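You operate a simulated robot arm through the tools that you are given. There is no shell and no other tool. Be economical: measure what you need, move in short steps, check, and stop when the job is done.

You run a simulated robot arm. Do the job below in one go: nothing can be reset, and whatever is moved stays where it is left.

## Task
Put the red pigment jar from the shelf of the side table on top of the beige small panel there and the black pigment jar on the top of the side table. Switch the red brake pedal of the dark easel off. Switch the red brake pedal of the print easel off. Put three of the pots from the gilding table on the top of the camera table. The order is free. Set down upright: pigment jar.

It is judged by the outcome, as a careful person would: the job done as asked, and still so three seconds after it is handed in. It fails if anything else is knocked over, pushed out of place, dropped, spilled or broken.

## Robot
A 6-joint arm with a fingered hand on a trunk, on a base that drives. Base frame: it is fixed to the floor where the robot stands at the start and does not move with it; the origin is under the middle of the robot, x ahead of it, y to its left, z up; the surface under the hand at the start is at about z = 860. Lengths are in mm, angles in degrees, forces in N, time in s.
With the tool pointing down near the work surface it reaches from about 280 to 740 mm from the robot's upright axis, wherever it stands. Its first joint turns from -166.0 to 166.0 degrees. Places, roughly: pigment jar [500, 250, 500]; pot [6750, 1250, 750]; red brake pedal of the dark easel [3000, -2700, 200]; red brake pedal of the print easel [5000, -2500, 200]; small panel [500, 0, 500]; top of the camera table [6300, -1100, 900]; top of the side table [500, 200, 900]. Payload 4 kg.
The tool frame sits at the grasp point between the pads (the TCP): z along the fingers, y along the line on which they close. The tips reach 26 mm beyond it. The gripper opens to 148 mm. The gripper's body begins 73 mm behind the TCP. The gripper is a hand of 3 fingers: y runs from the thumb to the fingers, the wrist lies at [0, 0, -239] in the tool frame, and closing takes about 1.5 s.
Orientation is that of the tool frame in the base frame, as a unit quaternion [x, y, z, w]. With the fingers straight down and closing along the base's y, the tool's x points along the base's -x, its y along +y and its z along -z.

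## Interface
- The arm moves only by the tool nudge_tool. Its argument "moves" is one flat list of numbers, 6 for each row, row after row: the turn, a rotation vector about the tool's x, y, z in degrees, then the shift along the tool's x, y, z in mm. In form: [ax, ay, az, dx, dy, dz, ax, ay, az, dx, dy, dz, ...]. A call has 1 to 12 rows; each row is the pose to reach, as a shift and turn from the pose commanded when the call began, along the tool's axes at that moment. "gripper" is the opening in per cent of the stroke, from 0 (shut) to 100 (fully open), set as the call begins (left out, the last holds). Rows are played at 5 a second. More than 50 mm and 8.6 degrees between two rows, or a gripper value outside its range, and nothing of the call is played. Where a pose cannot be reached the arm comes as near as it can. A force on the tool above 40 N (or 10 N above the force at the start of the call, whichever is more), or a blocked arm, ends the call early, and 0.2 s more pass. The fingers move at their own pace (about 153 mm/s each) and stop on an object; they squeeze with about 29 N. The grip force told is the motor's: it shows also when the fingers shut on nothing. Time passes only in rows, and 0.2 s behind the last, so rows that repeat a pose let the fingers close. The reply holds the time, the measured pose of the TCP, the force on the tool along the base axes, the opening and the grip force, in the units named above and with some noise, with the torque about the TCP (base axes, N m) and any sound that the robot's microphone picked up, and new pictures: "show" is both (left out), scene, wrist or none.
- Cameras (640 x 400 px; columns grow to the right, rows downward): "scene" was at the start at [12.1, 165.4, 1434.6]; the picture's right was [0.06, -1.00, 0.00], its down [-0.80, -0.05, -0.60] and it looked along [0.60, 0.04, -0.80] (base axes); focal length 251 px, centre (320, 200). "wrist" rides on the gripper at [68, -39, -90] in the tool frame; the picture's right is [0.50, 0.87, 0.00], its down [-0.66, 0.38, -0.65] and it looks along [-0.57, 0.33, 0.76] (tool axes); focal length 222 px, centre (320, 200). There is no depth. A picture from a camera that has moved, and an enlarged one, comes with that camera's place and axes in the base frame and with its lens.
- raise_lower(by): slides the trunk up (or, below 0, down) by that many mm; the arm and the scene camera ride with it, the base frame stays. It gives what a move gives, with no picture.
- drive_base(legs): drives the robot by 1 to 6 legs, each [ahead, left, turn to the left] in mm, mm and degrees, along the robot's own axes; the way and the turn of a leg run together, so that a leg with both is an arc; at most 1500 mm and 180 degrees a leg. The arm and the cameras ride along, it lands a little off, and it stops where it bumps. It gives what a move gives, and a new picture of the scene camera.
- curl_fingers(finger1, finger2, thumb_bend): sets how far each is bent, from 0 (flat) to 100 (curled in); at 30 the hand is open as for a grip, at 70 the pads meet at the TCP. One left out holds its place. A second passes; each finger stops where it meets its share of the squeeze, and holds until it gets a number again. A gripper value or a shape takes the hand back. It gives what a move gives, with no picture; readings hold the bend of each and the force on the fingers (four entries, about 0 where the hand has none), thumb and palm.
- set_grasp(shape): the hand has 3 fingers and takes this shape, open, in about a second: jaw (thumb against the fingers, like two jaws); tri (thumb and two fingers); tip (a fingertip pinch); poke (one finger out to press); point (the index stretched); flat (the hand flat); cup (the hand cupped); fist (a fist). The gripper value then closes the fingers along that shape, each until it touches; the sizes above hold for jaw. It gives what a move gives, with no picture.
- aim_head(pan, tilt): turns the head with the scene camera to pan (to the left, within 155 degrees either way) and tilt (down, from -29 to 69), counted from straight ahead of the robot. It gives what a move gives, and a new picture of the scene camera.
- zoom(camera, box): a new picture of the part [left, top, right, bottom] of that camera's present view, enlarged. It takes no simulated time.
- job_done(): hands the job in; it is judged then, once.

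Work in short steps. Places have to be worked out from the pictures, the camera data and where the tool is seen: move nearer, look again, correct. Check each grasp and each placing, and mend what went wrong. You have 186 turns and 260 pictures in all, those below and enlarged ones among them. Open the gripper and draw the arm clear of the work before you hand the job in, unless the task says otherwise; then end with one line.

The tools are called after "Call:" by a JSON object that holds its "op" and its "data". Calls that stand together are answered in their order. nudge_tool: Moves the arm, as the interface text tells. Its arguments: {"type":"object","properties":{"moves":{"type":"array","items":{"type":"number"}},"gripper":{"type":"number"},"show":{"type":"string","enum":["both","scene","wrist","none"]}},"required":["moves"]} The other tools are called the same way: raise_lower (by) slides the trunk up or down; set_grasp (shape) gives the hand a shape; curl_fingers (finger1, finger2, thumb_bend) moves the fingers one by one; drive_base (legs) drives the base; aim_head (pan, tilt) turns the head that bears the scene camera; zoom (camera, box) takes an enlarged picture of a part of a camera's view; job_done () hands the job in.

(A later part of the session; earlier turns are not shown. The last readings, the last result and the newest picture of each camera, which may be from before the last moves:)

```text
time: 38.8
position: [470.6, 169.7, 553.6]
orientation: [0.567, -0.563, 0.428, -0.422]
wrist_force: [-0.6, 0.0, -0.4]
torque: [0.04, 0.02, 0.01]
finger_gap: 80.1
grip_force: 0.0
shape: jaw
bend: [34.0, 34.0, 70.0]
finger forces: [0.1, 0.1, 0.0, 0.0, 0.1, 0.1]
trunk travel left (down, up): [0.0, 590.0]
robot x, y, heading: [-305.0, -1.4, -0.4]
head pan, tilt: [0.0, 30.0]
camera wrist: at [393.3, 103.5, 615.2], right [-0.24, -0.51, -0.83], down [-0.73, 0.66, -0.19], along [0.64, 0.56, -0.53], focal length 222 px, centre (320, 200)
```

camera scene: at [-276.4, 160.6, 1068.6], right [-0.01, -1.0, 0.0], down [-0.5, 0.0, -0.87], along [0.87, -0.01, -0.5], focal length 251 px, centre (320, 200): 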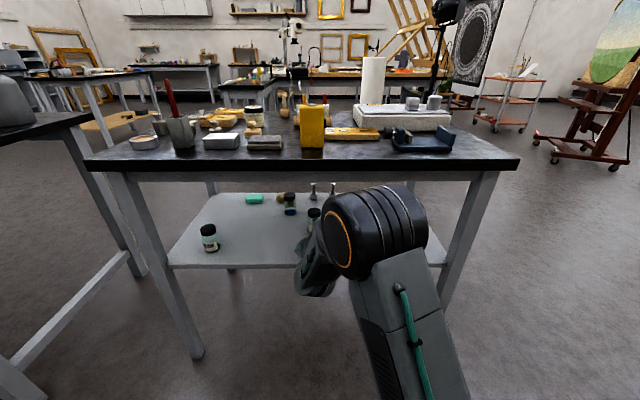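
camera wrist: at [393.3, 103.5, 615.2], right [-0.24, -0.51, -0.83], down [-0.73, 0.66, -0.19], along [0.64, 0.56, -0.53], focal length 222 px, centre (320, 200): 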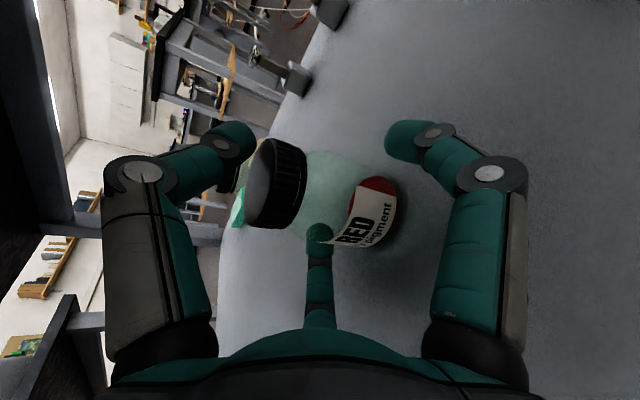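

The jar sits centred between the digits with no contact force. I close.

Call:
{"op": "nudge_tool", "data": {"moves": [0, 0, 0, 0, 0, 0, 0, 0, 0, 0, 0, 0, 0, 0, 0, 0, 0, 0, 0, 0, 0, 0, 0, 0, 0, 0, 0, 0, 0, 0, 0, 0, 0, 0, 0, 0, 0, 0, 0, 0, 0, 0], "gripper": 0, "show": "wrist"}}

Call:
{"op": "zoom", "data": {"camera": "scene", "box": [180, 160, 400, 300]}}

```text
time: 40.4
position: [469.2, 169.1, 553.7]
orientation: [0.566, -0.564, 0.428, -0.423]
wrist_force: [1.3, 0.7, 3.4]
torque: [0.04, -0.28, -0.04]
finger_gap: 61.9
grip_force: 29.0
shape: jaw
bend: [76.0, 38.0, 70.0]
finger forces: [23.6, 22.9, 0.0, 0.1, 27.4, 0.0]
trunk travel left (down, up): [0.0, 590.0]
robot x, y, heading: [-305.1, 2.1, -0.5]
head pan, tilt: [0.0, 30.0]
camera wrist: at [393.0, 103.5, 615.4], right [-0.24, -0.51, -0.83], down [-0.73, 0.66, -0.19], along [0.64, 0.56, -0.53], focal length 222 px, centre (320, 200)
```

wrist: 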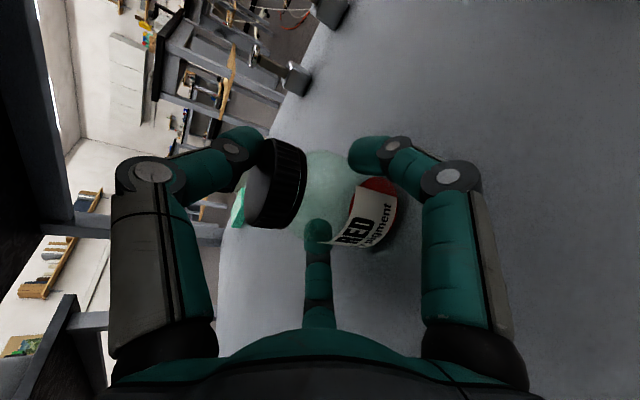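

```text
2.86 times, centred on (290, 230) of scene
camera zoom: at [-276.6, 160.5, 1068.6], right [-0.01, -1.0, 0.0], down [-0.5, 0.0, -0.87], along [0.87, -0.01, -0.5], focal length 718 px, centre (406, 114)
```

zoom: 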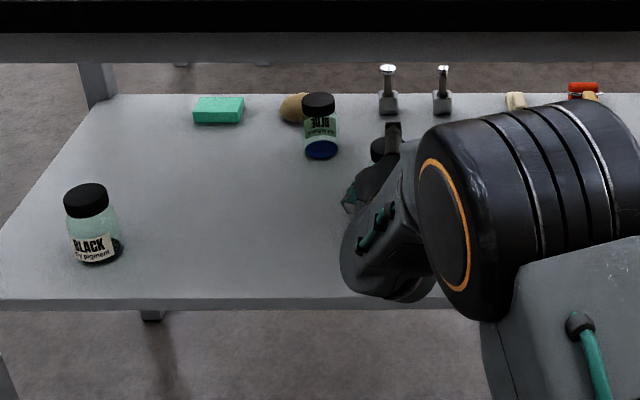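

All three digits hold the jar (23–27 N). I lift 45 mm.

Call:
{"op": "nudge_tool", "data": {"moves": [0, 0, 0, 0, -22, -6, 0, 0, 0, 0, -44, -12], "show": "wrist"}}

```text
time: 41.0
position: [468.7, 168.9, 598.1]
orientation: [0.566, -0.564, 0.428, -0.422]
wrist_force: [0.7, 0.3, -1.4]
torque: [0.01, 0.0, 0.04]
finger_gap: 61.1
grip_force: 29.2
shape: jaw
bend: [76.0, 37.0, 70.0]
finger forces: [25.4, 24.3, 0.1, 0.0, 24.7, 0.1]
trunk travel left (down, up): [0.0, 590.0]
robot x, y, heading: [-305.3, 2.2, -0.5]
head pan, tilt: [0.0, 30.0]
camera wrist: at [392.9, 101.6, 659.6], right [-0.24, -0.51, -0.83], down [-0.73, 0.66, -0.19], along [0.64, 0.56, -0.53], focal length 222 px, centre (320, 200)
```

wrist: 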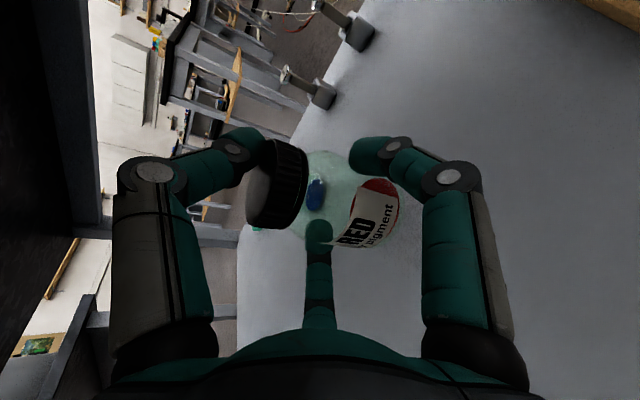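

Held and lifted. I move right by 110 mm and look for the panel.

Call:
{"op": "nudge_tool", "data": {"moves": [0, 0, 0, 37, 0, 0, 0, 0, 0, 74, 0, 0, 0, 0, 0, 110, 0, 0], "show": "wrist"}}

Call:
{"op": "zoom", "data": {"camera": "scene", "box": [180, 160, 480, 300]}}

```text
time: 41.8
position: [480.5, 82.7, 610.9]
orientation: [-0.564, 0.572, -0.431, 0.412]
wrist_force: [0.3, 0.1, -1.6]
torque: [-0.01, 0.01, 0.0]
finger_gap: 61.2
grip_force: 28.9
shape: jaw
bend: [76.0, 37.0, 70.0]
finger forces: [25.2, 24.2, 0.1, 0.1, 24.4, 0.0]
out of reach, approached as far as the arm can: row 2, 3
trunk travel left (down, up): [0.0, 590.0]
robot x, y, heading: [-304.6, 1.6, -0.3]
head pan, tilt: [0.0, 30.0]
camera wrist: at [404.0, 19.0, 675.3], right [-0.26, -0.51, -0.82], down [-0.72, 0.67, -0.18], along [0.64, 0.54, -0.54], focal length 222 px, centre (320, 200)
```

wrist: 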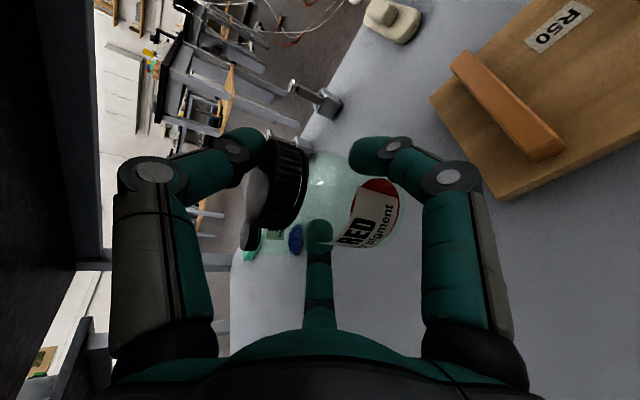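

```text
2.13 times, centred on (330, 230) of scene
camera zoom: at [-276.3, 160.7, 1068.5], right [-0.01, -1.0, 0.0], down [-0.5, 0.0, -0.87], along [0.87, -0.01, -0.5], focal length 536 px, centre (299, 136)
```

zoom: 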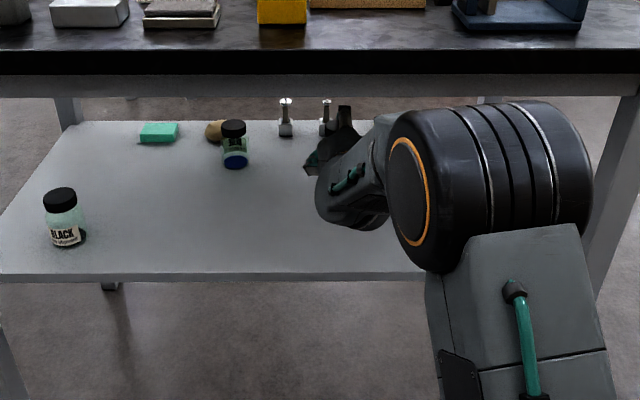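

The arm ran into its reach to the right, so the base should carry it. From this view the label sits at ≈(521,-49) and the panel centre ≈(503,-45). I drive sideways.

Call:
{"op": "drive_base", "data": {"legs": [[0, -125, 0]]}}

Call:
{"op": "zoom", "data": {"camera": "wrist", "box": [0, 0, 640, 400]}}

```text
time: 43.0
position: [479.8, -39.7, 611.2]
orientation: [-0.564, 0.572, -0.431, 0.411]
wrist_force: [-0.2, 0.2, -0.8]
torque: [-0.02, 0.02, 0.02]
finger_gap: 61.3
grip_force: 28.6
shape: jaw
bend: [76.0, 37.0, 70.0]
finger forces: [25.1, 24.2, 0.0, 0.0, 24.4, 0.0]
trunk travel left (down, up): [0.0, 590.0]
robot x, y, heading: [-306.6, -123.8, -0.3]
head pan, tilt: [0.0, 30.0]
camera scene: at [-277.0, 38.2, 1068.6], right [-0.01, -1.0, 0.0], down [-0.5, 0.0, -0.87], along [0.87, -0.01, -0.5], focal length 251 px, centre (320, 200)
```

scene: 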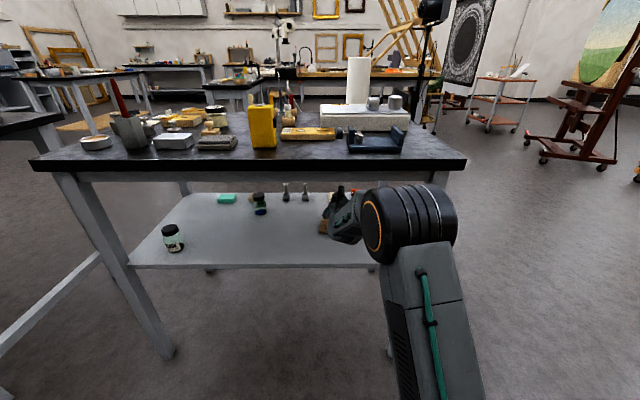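

```text
1.00 times, centred on (320, 200) of wrist (not enlarged: the box is as wide or as high as the picture)
camera zoom: at [403.1, -103.7, 675.1], right [-0.26, -0.51, -0.82], down [-0.72, 0.67, -0.18], along [0.64, 0.54, -0.54], focal length 222 px, centre (320, 200)
```

zoom: 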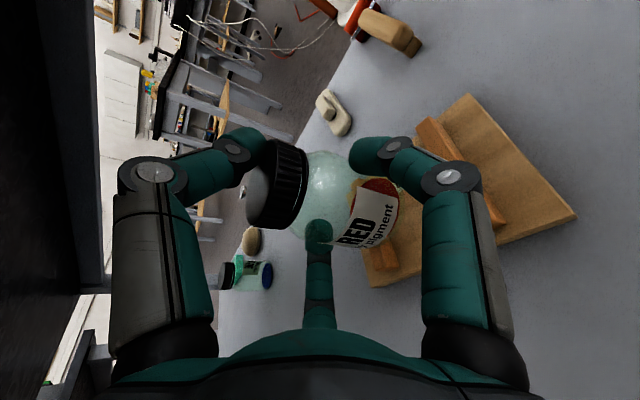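

Panel corners give its centre at (501,-44), and the jar base is at (481,-40). I drive 21 forward and 4 right, then lower a bit.

Call:
{"op": "drive_base", "data": {"legs": [[21, -4, 0]]}}

Call:
{"op": "nudge_tool", "data": {"moves": [0, 0, 0, 0, 10, 3], "show": "wrist"}}

```text
time: 43.8
position: [499.4, -43.3, 610.9]
orientation: [-0.564, 0.572, -0.431, 0.411]
wrist_force: [0.7, -0.1, -1.5]
torque: [-0.02, 0.01, 0.0]
finger_gap: 61.6
grip_force: 29.3
shape: jaw
bend: [76.0, 37.0, 70.0]
finger forces: [25.2, 24.2, 0.0, 0.1, 24.4, 0.1]
trunk travel left (down, up): [0.0, 590.0]
robot x, y, heading: [-288.6, -127.4, -0.4]
head pan, tilt: [0.0, 30.0]
camera scene: at [-255.9, 34.1, 1068.6], right [-0.01, -1.0, 0.0], down [-0.5, 0.0, -0.87], along [0.87, -0.01, -0.5], focal length 251 px, centre (320, 200)
```

scene: 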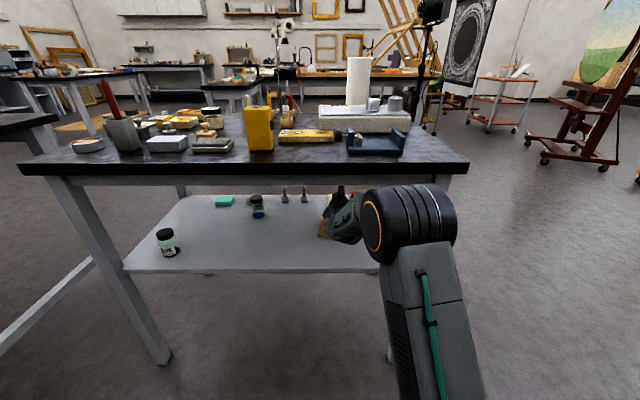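

```text
time: 44.2
position: [501.3, -43.3, 602.0]
orientation: [-0.563, 0.574, -0.432, 0.408]
wrist_force: [0.7, 0.2, -1.9]
torque: [0.0, 0.01, -0.03]
finger_gap: 61.4
grip_force: 29.2
shape: jaw
bend: [76.0, 37.0, 70.0]
finger forces: [25.2, 24.2, 0.0, 0.0, 24.5, 0.0]
trunk travel left (down, up): [0.0, 590.0]
robot x, y, heading: [-286.5, -128.1, -0.4]
head pan, tilt: [0.0, 30.0]
camera wrist: at [424.1, -106.8, 665.6], right [-0.27, -0.51, -0.82], down [-0.72, 0.68, -0.18], along [0.64, 0.54, -0.54], focal length 222 px, centre (320, 200)
```

wrist: 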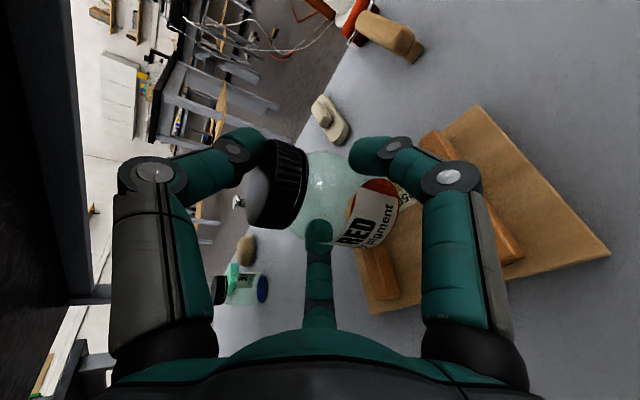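

The jar descends over the gap. I continue downward in small steps and watch the force.

Call:
{"op": "nudge_tool", "data": {"moves": [0, 0, 0, 0, 9, 3, 0, 0, 0, 0, 18, 6], "show": "wrist"}}

Call:
{"op": "zoom", "data": {"camera": "scene", "box": [260, 160, 420, 260]}}

```text
time: 44.8
position: [503.1, -38.3, 586.8]
orientation: [-0.563, 0.575, -0.431, 0.407]
wrist_force: [-0.5, 0.8, -1.4]
torque: [0.0, 0.05, -0.01]
finger_gap: 61.2
grip_force: 28.6
shape: jaw
bend: [76.0, 37.0, 70.0]
finger forces: [25.2, 24.2, 0.0, 0.1, 24.5, 0.1]
out of reach, approached as far as the arm can: row 1, 2
trunk travel left (down, up): [0.0, 590.0]
robot x, y, heading: [-288.2, -130.5, -0.1]
head pan, tilt: [0.0, 30.0]
camera wrist: at [426.6, -100.8, 650.8], right [-0.27, -0.51, -0.82], down [-0.71, 0.68, -0.18], along [0.65, 0.53, -0.55], focal length 222 px, centre (320, 200)
```

wrist: 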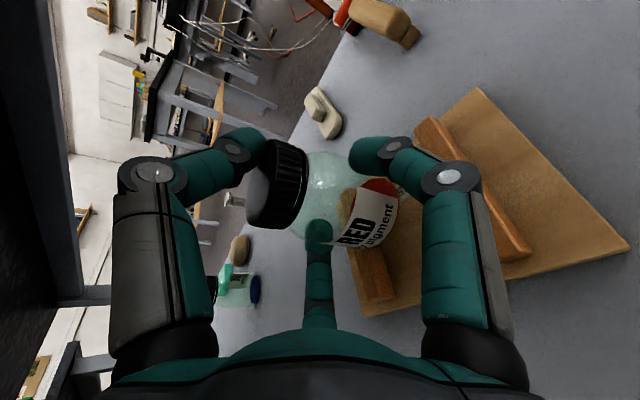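

```text
4.00 times, centred on (340, 210) of scene
camera zoom: at [-255.9, 34.1, 1068.6], right [-0.01, -1.0, 0.0], down [-0.5, 0.0, -0.87], along [0.87, -0.01, -0.5], focal length 1005 px, centre (240, 160)
```

zoom: 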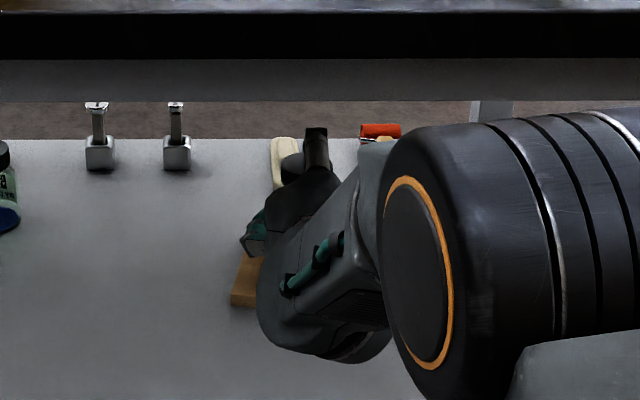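

The arm is at its limit on this side. I raise 20, shift it 60 left (undoing the slight tilt), then let the base bring it 60 right.

Call:
{"op": "nudge_tool", "data": {"moves": [0.6, -0.9, 0, -15, -19, -6, 1.2, -1.8, 0, -50, -19, -6, 1.2, -1.8, 0, -70, -19, -6], "show": "none"}}

```text
time: 45.6
position: [506.4, 33.5, 606.5]
orientation: [0.566, -0.562, 0.428, -0.425]
wrist_force: [-0.5, 0.4, -1.6]
torque: [0.02, 0.0, -0.02]
finger_gap: 61.2
grip_force: 29.4
shape: jaw
bend: [76.0, 37.0, 70.0]
finger forces: [25.2, 24.2, 0.1, 0.1, 24.3, 0.2]
trunk travel left (down, up): [0.0, 590.0]
robot x, y, heading: [-285.5, -125.3, -0.3]
head pan, tilt: [0.0, 30.0]
```

Orientation is restored. Now the base moves 77 right and 5 back.

Call:
{"op": "drive_base", "data": {"legs": [[-5, -77, 0]]}}

Call:
{"op": "nudge_tool", "data": {"moves": [0, 0, 0, 0, 10, 3], "show": "wrist"}}

```text
time: 46.7
position: [501.5, -45.6, 606.0]
orientation: [0.566, -0.561, 0.428, -0.426]
wrist_force: [-0.1, 0.5, -2.0]
torque: [-0.04, -0.01, -0.01]
finger_gap: 60.8
grip_force: 29.2
shape: jaw
bend: [76.0, 37.0, 70.0]
finger forces: [25.2, 24.2, 0.0, 0.1, 24.3, 0.0]
trunk travel left (down, up): [0.0, 590.0]
robot x, y, heading: [-293.7, -202.4, -0.3]
head pan, tilt: [0.0, 30.0]
camera scene: at [-261.4, -44.1, 1068.6], right [-0.01, -1.0, 0.0], down [-0.5, 0.0, -0.87], along [0.87, -0.01, -0.5], focal length 251 px, centre (320, 200)
```

scene: 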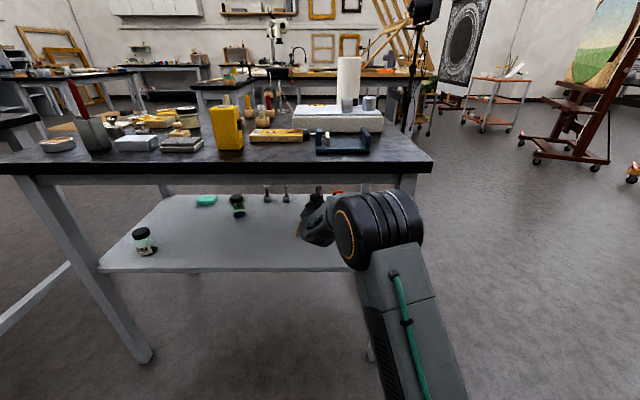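

```text
time: 47.1
position: [500.1, -45.6, 596.0]
orientation: [0.566, -0.561, 0.428, -0.426]
wrist_force: [0.4, 0.2, -2.5]
torque: [0.0, 0.03, -0.04]
finger_gap: 61.3
grip_force: 29.0
shape: jaw
bend: [76.0, 37.0, 70.0]
finger forces: [25.2, 24.2, 0.1, 0.1, 24.4, 0.0]
trunk travel left (down, up): [0.0, 590.0]
robot x, y, heading: [-289.3, -208.9, -0.6]
head pan, tilt: [0.0, 30.0]
camera wrist: at [424.5, -112.6, 657.6], right [-0.23, -0.51, -0.83], down [-0.73, 0.65, -0.19], along [0.64, 0.56, -0.52], focal length 222 px, centre (320, 200)
```

wrist: 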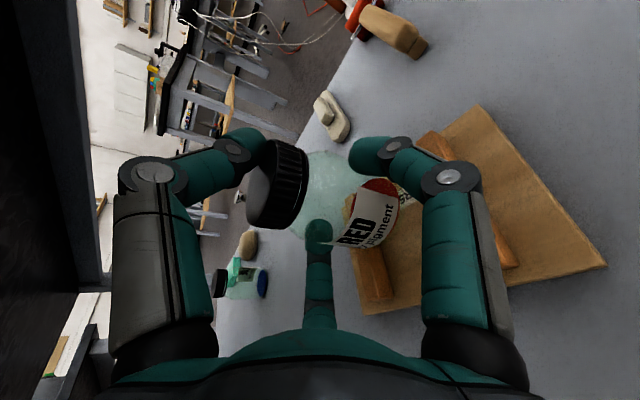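

The panel fix repeats (centre (501,-44)); the jar is at (500,-46), bottom ≈542. I lower further.

Call:
{"op": "nudge_tool", "data": {"moves": [0, 0, 0, 0, 9, 2.5, 0, 0, 0, 0, 18, 5], "show": "wrist"}}

Call:
{"op": "zoom", "data": {"camera": "wrist", "box": [310, 90, 550, 240]}}

```text
time: 47.7
position: [500.0, -45.8, 577.7]
orientation: [0.566, -0.561, 0.428, -0.426]
wrist_force: [-0.1, 0.0, -2.1]
torque: [-0.01, 0.05, 0.02]
finger_gap: 60.8
grip_force: 29.1
shape: jaw
bend: [76.0, 37.0, 70.0]
finger forces: [25.1, 24.1, 0.0, 0.0, 24.3, 0.0]
trunk travel left (down, up): [0.0, 590.0]
robot x, y, heading: [-291.2, -204.8, -0.5]
head pan, tilt: [0.0, 30.0]
camera wrist: at [424.4, -112.6, 638.5], right [-0.23, -0.51, -0.83], down [-0.73, 0.65, -0.19], along [0.64, 0.56, -0.52], focal length 222 px, centre (320, 200)
```

wrist: 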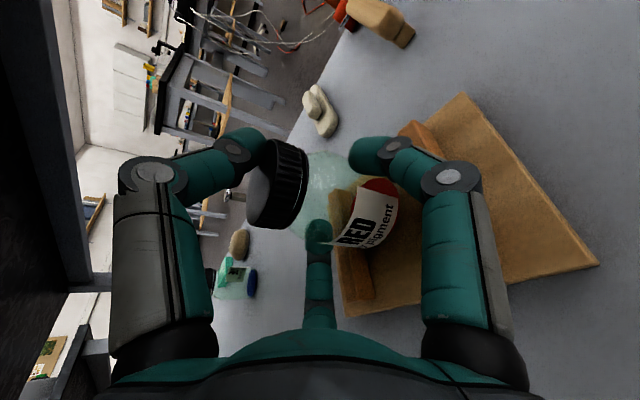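

```text
2.67 times, centred on (430, 165) of wrist
camera zoom: at [424.4, -112.6, 638.5], right [-0.23, -0.51, -0.83], down [-0.73, 0.65, -0.19], along [0.64, 0.56, -0.52], focal length 592 px, centre (27, 293)
```

zoom: 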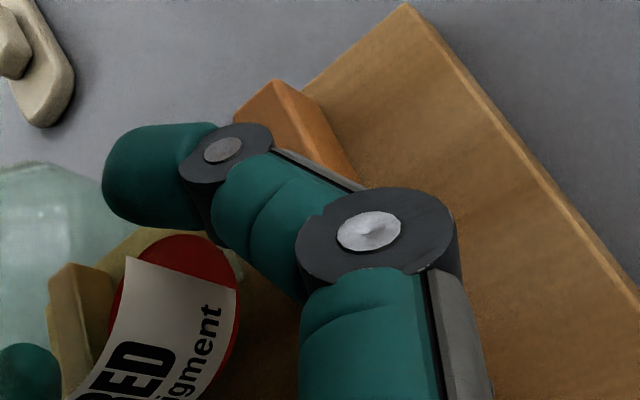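

Still free. I lower in 4 mm steps watching the vertical force.

Call:
{"op": "nudge_tool", "data": {"moves": [0, 0, 0, 0, 4, 1, 0, 0, 0, 0, 7.7, 2], "show": "none"}}

Call:
{"op": "nudge_tool", "data": {"moves": [0, 0, 0, 0, 3, 0.8], "show": "wrist"}}

```text
time: 48.3
position: [500.4, -46.8, 569.5]
orientation: [0.567, -0.561, 0.428, -0.426]
wrist_force: [0.0, -0.3, -1.6]
torque: [-0.01, 0.03, -0.01]
finger_gap: 60.8
grip_force: 29.1
shape: jaw
bend: [76.0, 37.0, 70.0]
finger forces: [25.2, 24.0, 0.0, 0.0, 24.2, 0.1]
trunk travel left (down, up): [0.0, 590.0]
robot x, y, heading: [-292.8, -205.2, -0.4]
head pan, tilt: [0.0, 30.0]
```

```text
time: 48.7
position: [499.8, -46.0, 567.5]
orientation: [0.565, -0.56, 0.429, -0.427]
wrist_force: [-0.3, -1.1, 0.0]
torque: [-0.01, -0.07, -0.02]
finger_gap: 61.1
grip_force: 28.9
shape: jaw
bend: [76.0, 37.0, 70.0]
finger forces: [25.0, 23.6, 0.1, 0.0, 25.9, 0.0]
trunk travel left (down, up): [0.0, 590.0]
robot x, y, heading: [-294.9, -203.9, -0.3]
head pan, tilt: [0.0, 30.0]
camera wrist: at [424.5, -113.1, 628.7], right [-0.23, -0.51, -0.83], down [-0.73, 0.65, -0.19], along [0.64, 0.56, -0.52], focal length 222 px, centre (320, 200)
```

wrist: 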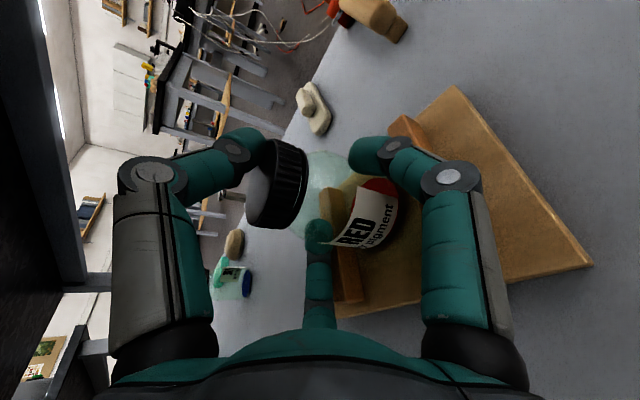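

The vertical load is just being taken up. I lower 2 mm more to seat it.

Call:
{"op": "nudge_tool", "data": {"moves": [0, 0, 0, 0, 2, 0.5], "show": "none"}}

```text
time: 49.1
position: [500.0, -46.1, 566.1]
orientation: [0.565, -0.561, 0.429, -0.428]
wrist_force: [-1.9, -1.0, 8.0]
torque: [0.04, -0.19, 0.01]
finger_gap: 61.6
grip_force: 29.4
shape: jaw
bend: [76.0, 38.0, 70.0]
finger forces: [23.9, 23.7, 0.0, 0.1, 30.5, 0.0]
trunk travel left (down, up): [0.0, 590.0]
robot x, y, heading: [-293.3, -207.0, -0.4]
head pan, tilt: [0.0, 30.0]
```

Seated (8 N up). I open slightly.

Call:
{"op": "nudge_tool", "data": {"moves": [0, 0, 0, 0, -1, 0, 0, 0, 0, 0, -2, 0, 0, 0, 0, 0, -2, 0, 0, 0, 0, 0, -2, 0], "gripper": 52, "show": "wrist"}}

```text
time: 50.1
position: [501.0, -45.5, 565.6]
orientation: [0.566, -0.562, 0.428, -0.426]
wrist_force: [-0.2, -0.8, 3.2]
torque: [0.04, 0.03, 0.04]
finger_gap: 75.6
grip_force: 0.2
shape: jaw
bend: [36.0, 37.0, 70.0]
finger forces: [0.1, 3.2, 0.0, 0.0, 0.0, 0.0]
trunk travel left (down, up): [0.0, 590.0]
robot x, y, heading: [-292.2, -203.6, -0.4]
head pan, tilt: [0.0, 30.0]
camera wrist: at [425.4, -113.0, 627.4], right [-0.23, -0.51, -0.83], down [-0.73, 0.65, -0.19], along [0.64, 0.56, -0.52], focal length 222 px, centre (320, 200)
```

wrist: 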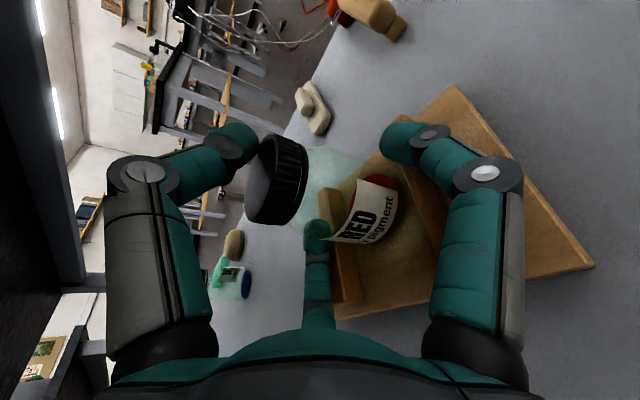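

The jar stands; finger 2 rests lightly on the batten. I rise 7 mm and then withdraw straight back.

Call:
{"op": "nudge_tool", "data": {"moves": [0, 0, 0, 0, -7, -2, 0, 0, 0, 0, 0, -26, 0, 0, 0, 0, 12, -66, 0, 0, 0, 0, 23, -106, 0, 0, 0, 0, 34, -146], "show": "wrist"}}

Call:
{"op": "zoom", "data": {"camera": "wrist", "box": [200, 0, 520, 200]}}

```text
time: 51.3
position: [352.5, -43.8, 572.5]
orientation: [0.565, -0.563, 0.429, -0.423]
wrist_force: [-0.6, -0.5, 0.6]
torque: [-0.01, -0.01, -0.02]
finger_gap: 76.8
grip_force: 0.0
shape: jaw
bend: [35.0, 35.0, 70.0]
finger forces: [0.0, 0.1, 0.0, 0.1, 0.0, 0.1]
trunk travel left (down, up): [0.0, 590.0]
robot x, y, heading: [-294.3, -201.5, -0.4]
head pan, tilt: [0.0, 30.0]
camera wrist: at [276.8, -110.7, 634.5], right [-0.24, -0.51, -0.83], down [-0.73, 0.66, -0.19], along [0.64, 0.56, -0.53], focal length 222 px, centre (320, 200)
```

wrist: 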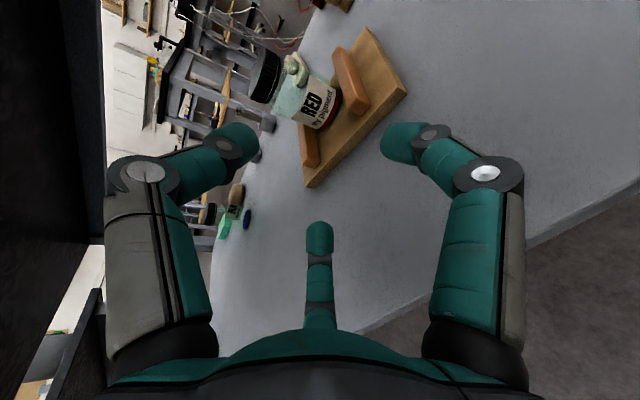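

```text
2.00 times, centred on (360, 100) of wrist
camera zoom: at [276.8, -110.7, 634.5], right [-0.24, -0.51, -0.83], down [-0.73, 0.66, -0.19], along [0.64, 0.56, -0.53], focal length 444 px, centre (240, 400)
```

zoom: 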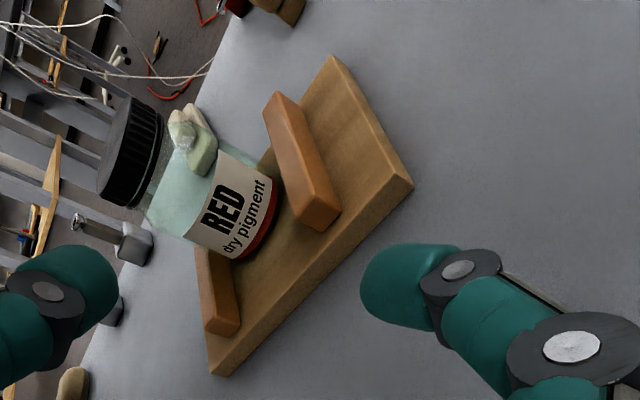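

The red jar stands upright on the panel between the battens. Next the black jar: back 120, then left 558.

Call:
{"op": "drive_base", "data": {"legs": [[-130, 0, 0], [0, 560, 0]]}}

Call:
{"op": "zoom", "data": {"camera": "wrist", "box": [0, 0, 640, 400]}}

```text
time: 55.4
position: [237.9, 503.9, 571.7]
orientation: [-0.558, 0.57, -0.435, 0.417]
wrist_force: [-0.8, -0.7, 0.5]
torque: [0.03, 0.03, -0.02]
finger_gap: 76.7
grip_force: 0.0
shape: jaw
bend: [35.0, 35.0, 70.0]
finger forces: [0.0, 0.0, 0.1, 0.0, 0.0, 0.1]
trunk travel left (down, up): [0.0, 590.0]
robot x, y, heading: [-410.6, 361.1, -1.8]
head pan, tilt: [0.0, 30.0]
camera scene: at [-376.5, 518.8, 1068.6], right [-0.03, -1.0, 0.0], down [-0.5, 0.02, -0.87], along [0.87, -0.03, -0.5], focal length 251 px, centre (320, 200)
```

scene: 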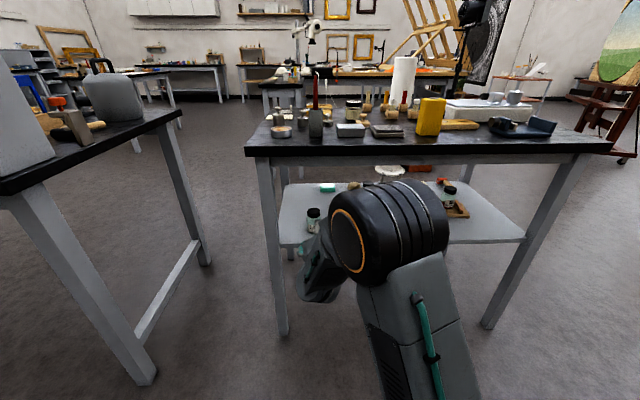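

```text
1.00 times, centred on (320, 200) of wrist (not enlarged: the box is as wide or as high as the picture)
camera zoom: at [160.4, 439.1, 634.6], right [-0.25, -0.5, -0.83], down [-0.71, 0.67, -0.19], along [0.65, 0.54, -0.53], focal length 222 px, centre (320, 200)
```

zoom: 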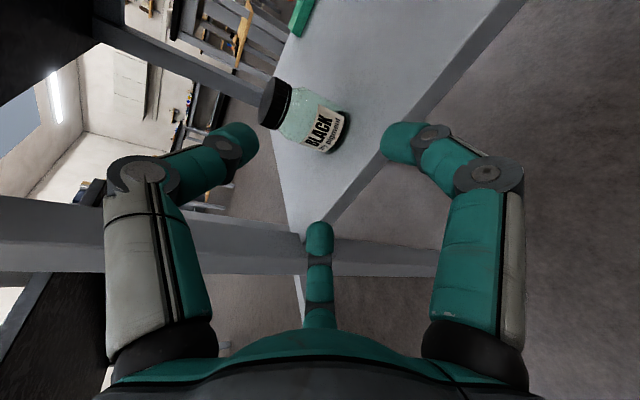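

Black jar at ≈(378,516). I move in: lateral correction first, then 140 forward to grip height.

Call:
{"op": "nudge_tool", "data": {"moves": [0, 0, 0, -16, 0, 20, 0, 0, 0, -16, -6, 60, 0, 0, 0, -16, -14, 100, 0, 0, 0, -16, -22, 139], "show": "wrist"}}

```text
time: 56.4
position: [379.0, 516.9, 557.9]
orientation: [-0.558, 0.571, -0.434, 0.418]
wrist_force: [0.2, -0.8, -0.1]
torque: [-0.02, 0.0, -0.01]
finger_gap: 76.8
grip_force: 0.1
shape: jaw
bend: [35.0, 35.0, 70.0]
finger forces: [0.0, 0.0, 0.1, 0.0, 0.0, 0.1]
trunk travel left (down, up): [0.0, 590.0]
robot x, y, heading: [-409.3, 360.2, -1.8]
head pan, tilt: [0.0, 30.0]
camera wrist: at [301.7, 452.8, 620.0], right [-0.25, -0.5, -0.83], down [-0.71, 0.67, -0.19], along [0.65, 0.54, -0.53], focal length 222 px, centre (320, 200)
```

wrist: 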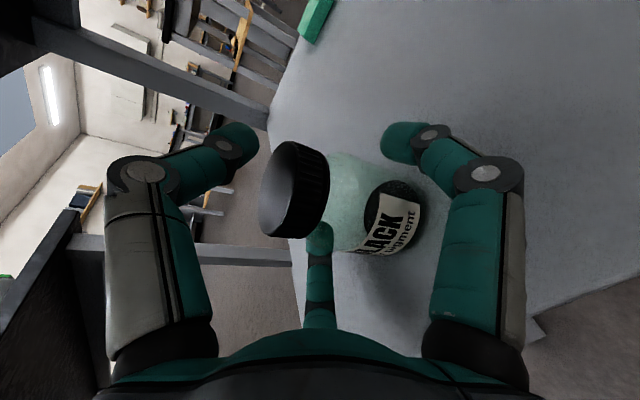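

Well aligned; I lower 5 mm and close.

Call:
{"op": "nudge_tool", "data": {"moves": [0, 0, 0, -1, 5, 0], "show": "none"}}

Call:
{"op": "nudge_tool", "data": {"moves": [0, 0, 0, 0, 0, 0, 0, 0, 0, 0, 0, 0, 0, 0, 0, 0, 0, 0, 0, 0, 0, 0, 0, 0, 0, 0, 0, 0, 0, 0, 0, 0, 0, 0, 0, 0, 0, 0, 0, 0, 0, 0], "gripper": 0, "show": "wrist"}}

```text
time: 56.8
position: [376.6, 518.3, 552.1]
orientation: [-0.558, 0.571, -0.434, 0.418]
wrist_force: [-0.1, 0.7, 0.3]
torque: [0.03, -0.02, 0.0]
finger_gap: 76.7
grip_force: 0.1
shape: jaw
bend: [35.0, 35.0, 70.0]
finger forces: [0.0, 0.0, 0.1, 0.0, 0.0, 0.0]
trunk travel left (down, up): [0.0, 590.0]
robot x, y, heading: [-411.0, 357.8, -1.6]
head pan, tilt: [0.0, 30.0]
```

```text
time: 58.4
position: [377.2, 516.8, 552.4]
orientation: [-0.558, 0.57, -0.434, 0.418]
wrist_force: [1.1, -0.1, 2.6]
torque: [0.02, 0.05, -0.01]
finger_gap: 59.2
grip_force: 28.5
shape: jaw
bend: [77.0, 77.0, 71.0]
finger forces: [22.1, 20.6, 0.0, 0.0, 27.0, 0.1]
trunk travel left (down, up): [0.0, 590.0]
robot x, y, heading: [-414.4, 356.6, -1.8]
head pan, tilt: [0.0, 30.0]
camera wrist: at [299.6, 453.0, 613.9], right [-0.25, -0.5, -0.83], down [-0.71, 0.67, -0.19], along [0.65, 0.54, -0.53], focal length 222 px, centre (320, 200)
```

wrist: 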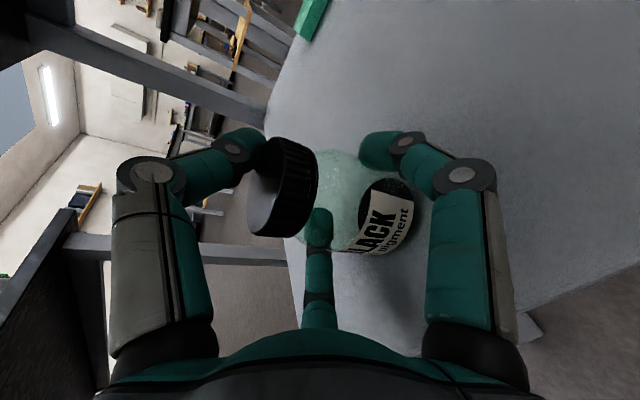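

Gripped by all three. I lift 30 mm and check.

Call:
{"op": "nudge_tool", "data": {"moves": [0, 0, 0, 0, -15, -4, 0, 0, 0, 0, -29, -8], "show": "wrist"}}

```text
time: 59.0
position: [376.2, 517.1, 581.4]
orientation: [-0.558, 0.571, -0.434, 0.418]
wrist_force: [-0.1, -1.1, -1.8]
torque: [-0.02, 0.0, 0.0]
finger_gap: 58.5
grip_force: 28.8
shape: jaw
bend: [77.0, 77.0, 72.0]
finger forces: [24.0, 22.3, 0.0, 0.0, 24.8, 0.0]
trunk travel left (down, up): [0.0, 590.0]
robot x, y, heading: [-409.6, 360.7, -1.8]
head pan, tilt: [0.0, 30.0]
camera wrist: at [299.1, 452.4, 642.7], right [-0.25, -0.5, -0.83], down [-0.71, 0.67, -0.19], along [0.65, 0.54, -0.53], focal length 222 px, centre (320, 200)
```

wrist: 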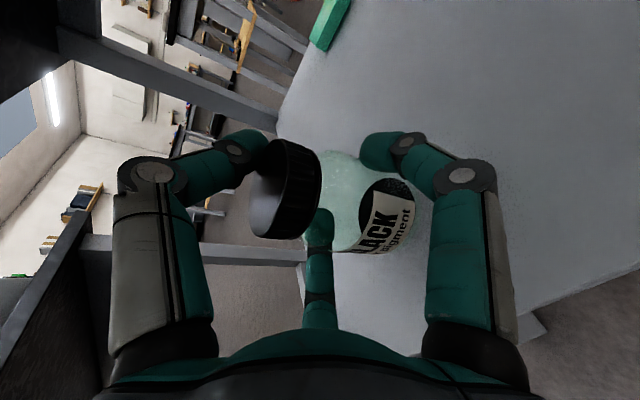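

Held. I back out 300 mm, raise the trunk 400 and tilt the head to inspect the tabletop.

Call:
{"op": "drive_base", "data": {"legs": [[-300, 0, 1.8]]}}

Call:
{"op": "raise_lower", "data": {"by": 420}}

Call:
{"op": "aim_head", "data": {"pan": -15, "tilt": 35}}

Call:
{"op": "zoom", "data": {"camera": "wrist", "box": [0, 0, 640, 400]}}

```text
time: 61.0
position: [73.1, 544.4, 582.2]
orientation: [0.566, -0.562, 0.429, -0.424]
wrist_force: [0.6, 0.2, -1.6]
torque: [0.01, 0.01, 0.01]
finger_gap: 58.6
grip_force: 29.1
shape: jaw
bend: [77.0, 77.0, 72.0]
finger forces: [23.9, 22.3, 0.1, 0.0, 24.9, 0.1]
trunk travel left (down, up): [0.0, 590.0]
robot x, y, heading: [-705.4, 369.6, -0.3]
head pan, tilt: [0.0, 30.0]
camera scene: at [-679.5, 525.5, 1068.6], right [-0.01, -1.0, 0.0], down [-0.5, 0.0, -0.87], along [0.87, 0.0, -0.5], focal length 251 px, centre (320, 200)
```

scene: 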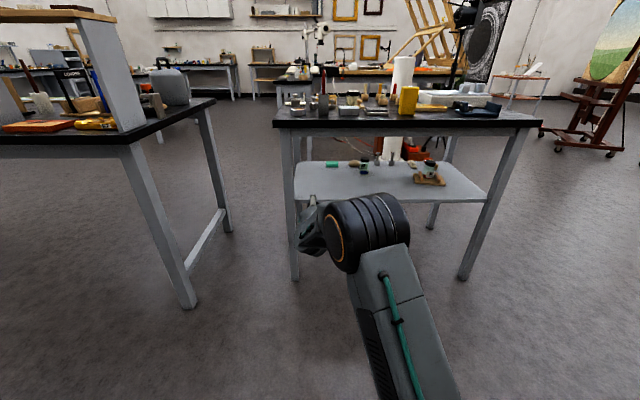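

```text
refused: 420 is not a number from -400 to 400
```

```text
time: 61.8
position: [74.2, 544.2, 581.8]
orientation: [0.566, -0.563, 0.428, -0.424]
wrist_force: [-0.5, -0.1, -1.1]
torque: [-0.04, -0.02, -0.04]
finger_gap: 58.4
grip_force: 29.2
shape: jaw
bend: [77.0, 77.0, 72.0]
finger forces: [23.9, 22.2, 0.0, 0.0, 24.8, 0.0]
trunk travel left (down, up): [0.0, 590.0]
robot x, y, heading: [-706.7, 364.4, -0.2]
head pan, tilt: [-15.0, 35.0]
camera scene: at [-685.0, 502.8, 1060.8], right [-0.26, -0.96, 0.0], down [-0.55, 0.15, -0.82], along [0.79, -0.22, -0.57], focal length 251 px, centre (320, 200)
```

scene: 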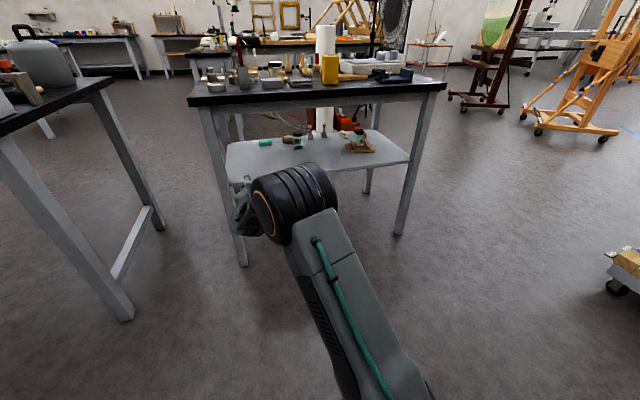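

```text
1.00 times, centred on (320, 200) of wrist (not enlarged: the box is as wide or as high as the picture)
camera zoom: at [-2.4, 477.8, 642.7], right [-0.24, -0.51, -0.83], down [-0.73, 0.65, -0.19], along [0.64, 0.56, -0.53], focal length 222 px, centre (320, 200)
```

zoom: 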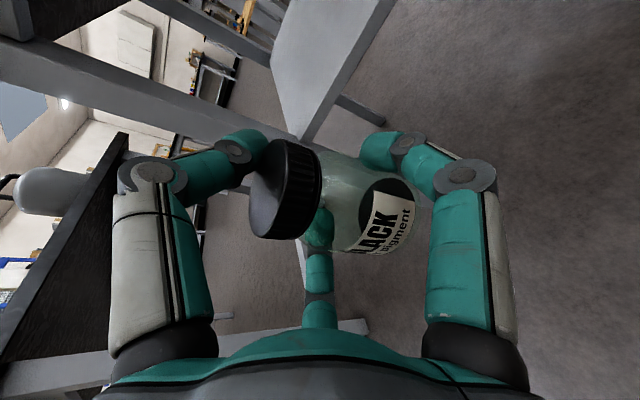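

I raise the trunk 400 and drive right so the arm faces the free patch of tabletop near (325,70), between yellow can and blue vise.

Call:
{"op": "raise_lower", "data": {"by": 400}}

Call:
{"op": "drive_base", "data": {"legs": [[0, -474, 0]]}}

Call:
{"op": "aim_head", "data": {"pan": 0, "tilt": 40}}

Call:
{"op": "zoom", "data": {"camera": "scene", "box": [180, 50, 460, 225]}}

```text
time: 65.6
position: [74.1, 545.7, 980.2]
orientation: [0.566, -0.563, 0.428, -0.424]
wrist_force: [-0.4, -0.1, -2.7]
torque: [-0.03, 0.0, -0.01]
finger_gap: 58.5
grip_force: 29.3
shape: jaw
bend: [77.0, 77.0, 72.0]
finger forces: [23.9, 22.2, 0.0, 0.0, 24.6, 0.1]
trunk travel left (down, up): [-400.0, 190.0]
robot x, y, heading: [-710.3, 362.7, -0.3]
head pan, tilt: [-15.0, 35.0]
```

```text
time: 68.5
position: [70.9, 62.9, 981.0]
orientation: [-0.564, 0.564, -0.43, 0.423]
wrist_force: [-0.7, -0.6, -1.7]
torque: [-0.03, 0.0, -0.01]
finger_gap: 58.6
grip_force: 29.4
shape: jaw
bend: [77.0, 77.0, 72.0]
finger forces: [23.9, 22.2, 0.0, 0.0, 24.5, 0.0]
trunk travel left (down, up): [-400.0, 190.0]
robot x, y, heading: [-713.3, -109.9, -0.7]
head pan, tilt: [-15.0, 35.0]
camera scene: at [-688.1, 27.2, 1460.8], right [-0.27, -0.96, 0.0], down [-0.55, 0.16, -0.82], along [0.79, -0.22, -0.57], focal length 251 px, centre (320, 200)
```

scene: 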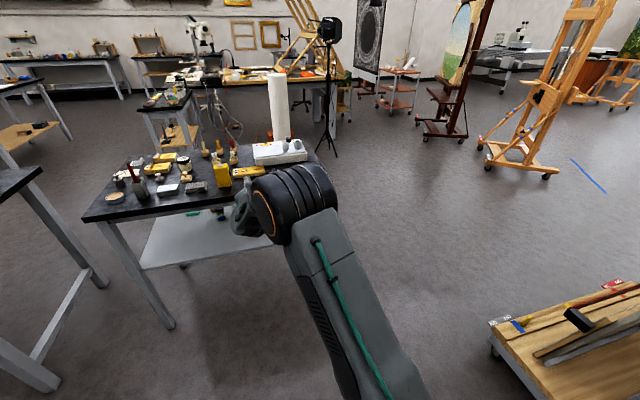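

```text
time: 69.2
position: [71.1, 63.6, 980.5]
orientation: [0.565, -0.564, 0.43, -0.422]
wrist_force: [-0.1, 0.0, -1.8]
torque: [0.01, 0.01, 0.01]
finger_gap: 58.5
grip_force: 29.9
shape: jaw
bend: [77.0, 77.0, 72.0]
finger forces: [23.8, 22.2, 0.0, 0.0, 24.6, 0.2]
trunk travel left (down, up): [-400.0, 190.0]
robot x, y, heading: [-710.6, -111.3, -0.8]
head pan, tilt: [0.0, 40.0]
camera scene: at [-687.9, 49.8, 1453.2], right [-0.01, -1.0, 0.0], down [-0.64, 0.01, -0.77], along [0.77, -0.01, -0.64], focal length 251 px, centre (320, 200)
```

scene: 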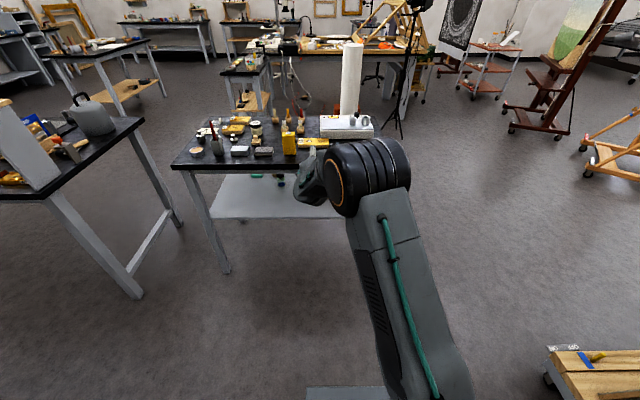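

```text
2.29 times, centred on (320, 138) of scene
camera zoom: at [-687.9, 49.8, 1453.2], right [-0.01, -1.0, 0.0], down [-0.64, 0.01, -0.77], along [0.77, -0.01, -0.64], focal length 574 px, centre (320, 343)
```

zoom: 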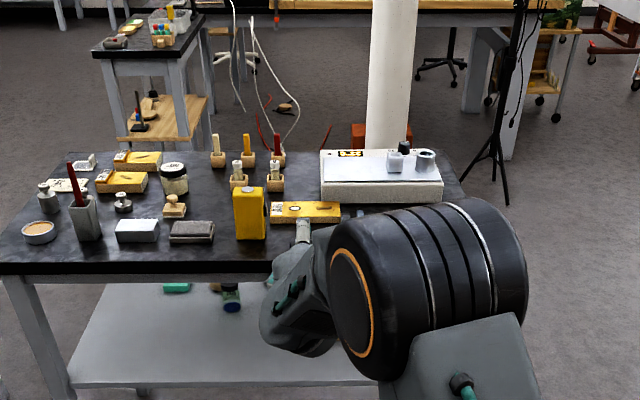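

I drive forward 170 so the wrist camera sees the patch while the jar stays above table height.

Call:
{"op": "drive_base", "data": {"legs": [[170, 0, 0.7]]}}

Call:
{"op": "zoom", "data": {"camera": "wrist", "box": [0, 0, 640, 400]}}

```text
time: 70.7
position: [236.9, 66.0, 980.8]
orientation: [0.566, -0.563, 0.429, -0.423]
wrist_force: [0.6, 0.4, -1.8]
torque: [-0.02, -0.01, 0.01]
finger_gap: 58.8
grip_force: 29.3
shape: jaw
bend: [77.0, 77.0, 72.0]
finger forces: [23.9, 22.1, 0.0, 0.0, 24.5, 0.0]
trunk travel left (down, up): [-400.0, 190.0]
robot x, y, heading: [-546.1, -112.3, -0.4]
head pan, tilt: [0.0, 40.0]
camera scene: at [-520.6, 48.4, 1453.2], right [-0.01, -1.0, 0.0], down [-0.64, 0.0, -0.77], along [0.77, -0.01, -0.64], focal length 251 px, centre (320, 200)
```

scene: 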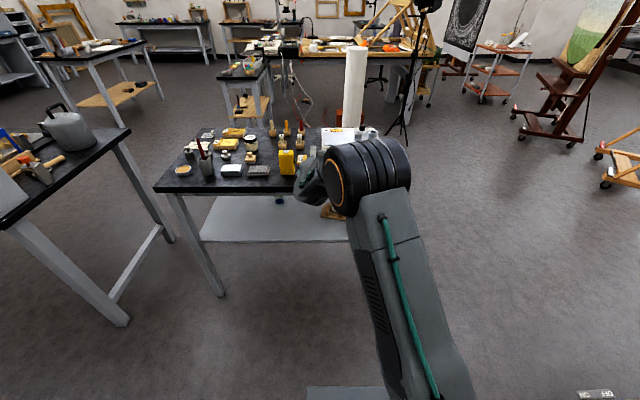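

```text
1.00 times, centred on (320, 200) of wrist (not enlarged: the box is as wide or as high as the picture)
camera zoom: at [161.8, -0.4, 1042.7], right [-0.24, -0.51, -0.83], down [-0.73, 0.65, -0.19], along [0.64, 0.56, -0.53], focal length 222 px, centre (320, 200)
```

zoom: 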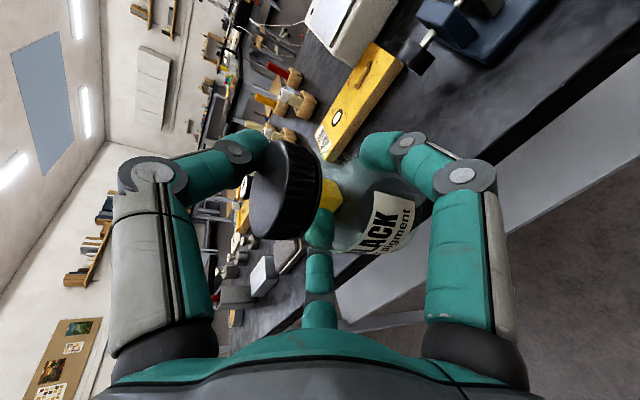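

Patch around (312,68) is clear: vise at y<−30, can at y>145, wax block at x>403. I drive 75 forward and lower 50.

Call:
{"op": "drive_base", "data": {"legs": [[75, 2, 0]]}}

Call:
{"op": "raise_lower", "data": {"by": -50}}

Call:
{"op": "zoom", "data": {"camera": "wrist", "box": [0, 0, 640, 400]}}

```text
time: 71.7
position: [311.9, 68.1, 980.4]
orientation: [0.566, -0.562, 0.429, -0.424]
wrist_force: [-0.1, -0.3, -1.2]
torque: [-0.01, -0.02, -0.02]
finger_gap: 58.5
grip_force: 28.2
shape: jaw
bend: [77.0, 77.0, 72.0]
finger forces: [23.8, 22.3, 0.0, 0.0, 24.6, 0.0]
trunk travel left (down, up): [-400.0, 190.0]
robot x, y, heading: [-473.7, -111.3, -0.4]
head pan, tilt: [0.0, 40.0]
camera scene: at [-446.8, 50.0, 1453.2], right [-0.01, -1.0, 0.0], down [-0.64, 0.0, -0.77], along [0.77, 0.0, -0.64], focal length 251 px, centre (320, 200)
```

scene: 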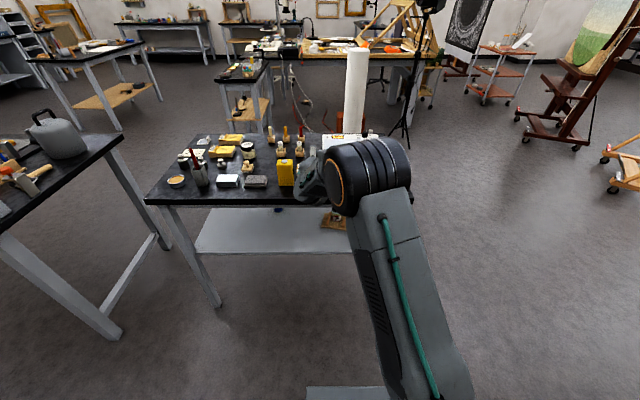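

```text
time: 72.6
position: [311.4, 67.5, 929.9]
orientation: [0.566, -0.563, 0.428, -0.424]
wrist_force: [0.0, 0.5, -1.3]
torque: [-0.04, 0.01, 0.01]
finger_gap: 58.4
grip_force: 28.9
shape: jaw
bend: [77.0, 77.0, 72.0]
finger forces: [23.8, 22.2, 0.0, 0.0, 24.6, 0.0]
trunk travel left (down, up): [-350.0, 240.0]
robot x, y, heading: [-471.6, -110.9, -0.2]
head pan, tilt: [0.0, 40.0]
```

```text
1.00 times, centred on (320, 200) of wrist (not enlarged: the box is as wide or as high as the picture)
camera zoom: at [235.7, 1.7, 992.6], right [-0.24, -0.51, -0.83], down [-0.73, 0.65, -0.19], along [0.64, 0.56, -0.53], focal length 222 px, centre (320, 200)
```

zoom: 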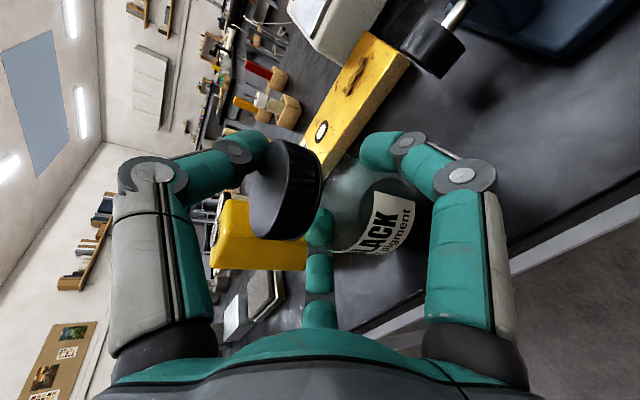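

Clear all round. I lower in small steps until the table takes the load.

Call:
{"op": "nudge_tool", "data": {"moves": [0, 0, 0, 0, 6, 1.7, 0, 0, 0, 0, 12, 3.4], "show": "none"}}

Call:
{"op": "nudge_tool", "data": {"moves": [0, 0, 0, 0, 3, 0.9], "show": "none"}}

```text
time: 73.2
position: [311.1, 68.1, 919.4]
orientation: [0.567, -0.563, 0.427, -0.423]
wrist_force: [0.5, -0.4, -1.3]
torque: [-0.02, -0.02, -0.04]
finger_gap: 58.5
grip_force: 28.5
shape: jaw
bend: [77.0, 77.0, 72.0]
finger forces: [23.8, 22.2, 0.0, 0.1, 24.6, 0.0]
trunk travel left (down, up): [-350.0, 240.0]
robot x, y, heading: [-469.5, -110.6, -0.2]
head pan, tilt: [0.0, 40.0]
```

```text
time: 73.6
position: [311.1, 67.9, 915.0]
orientation: [0.565, -0.563, 0.429, -0.424]
wrist_force: [-0.6, -0.2, -2.0]
torque: [0.02, 0.0, -0.05]
finger_gap: 58.6
grip_force: 29.2
shape: jaw
bend: [77.0, 77.0, 72.0]
finger forces: [23.8, 22.2, 0.0, 0.0, 24.6, 0.0]
trunk travel left (down, up): [-350.0, 240.0]
robot x, y, heading: [-469.8, -112.3, -0.4]
head pan, tilt: [0.0, 40.0]
```

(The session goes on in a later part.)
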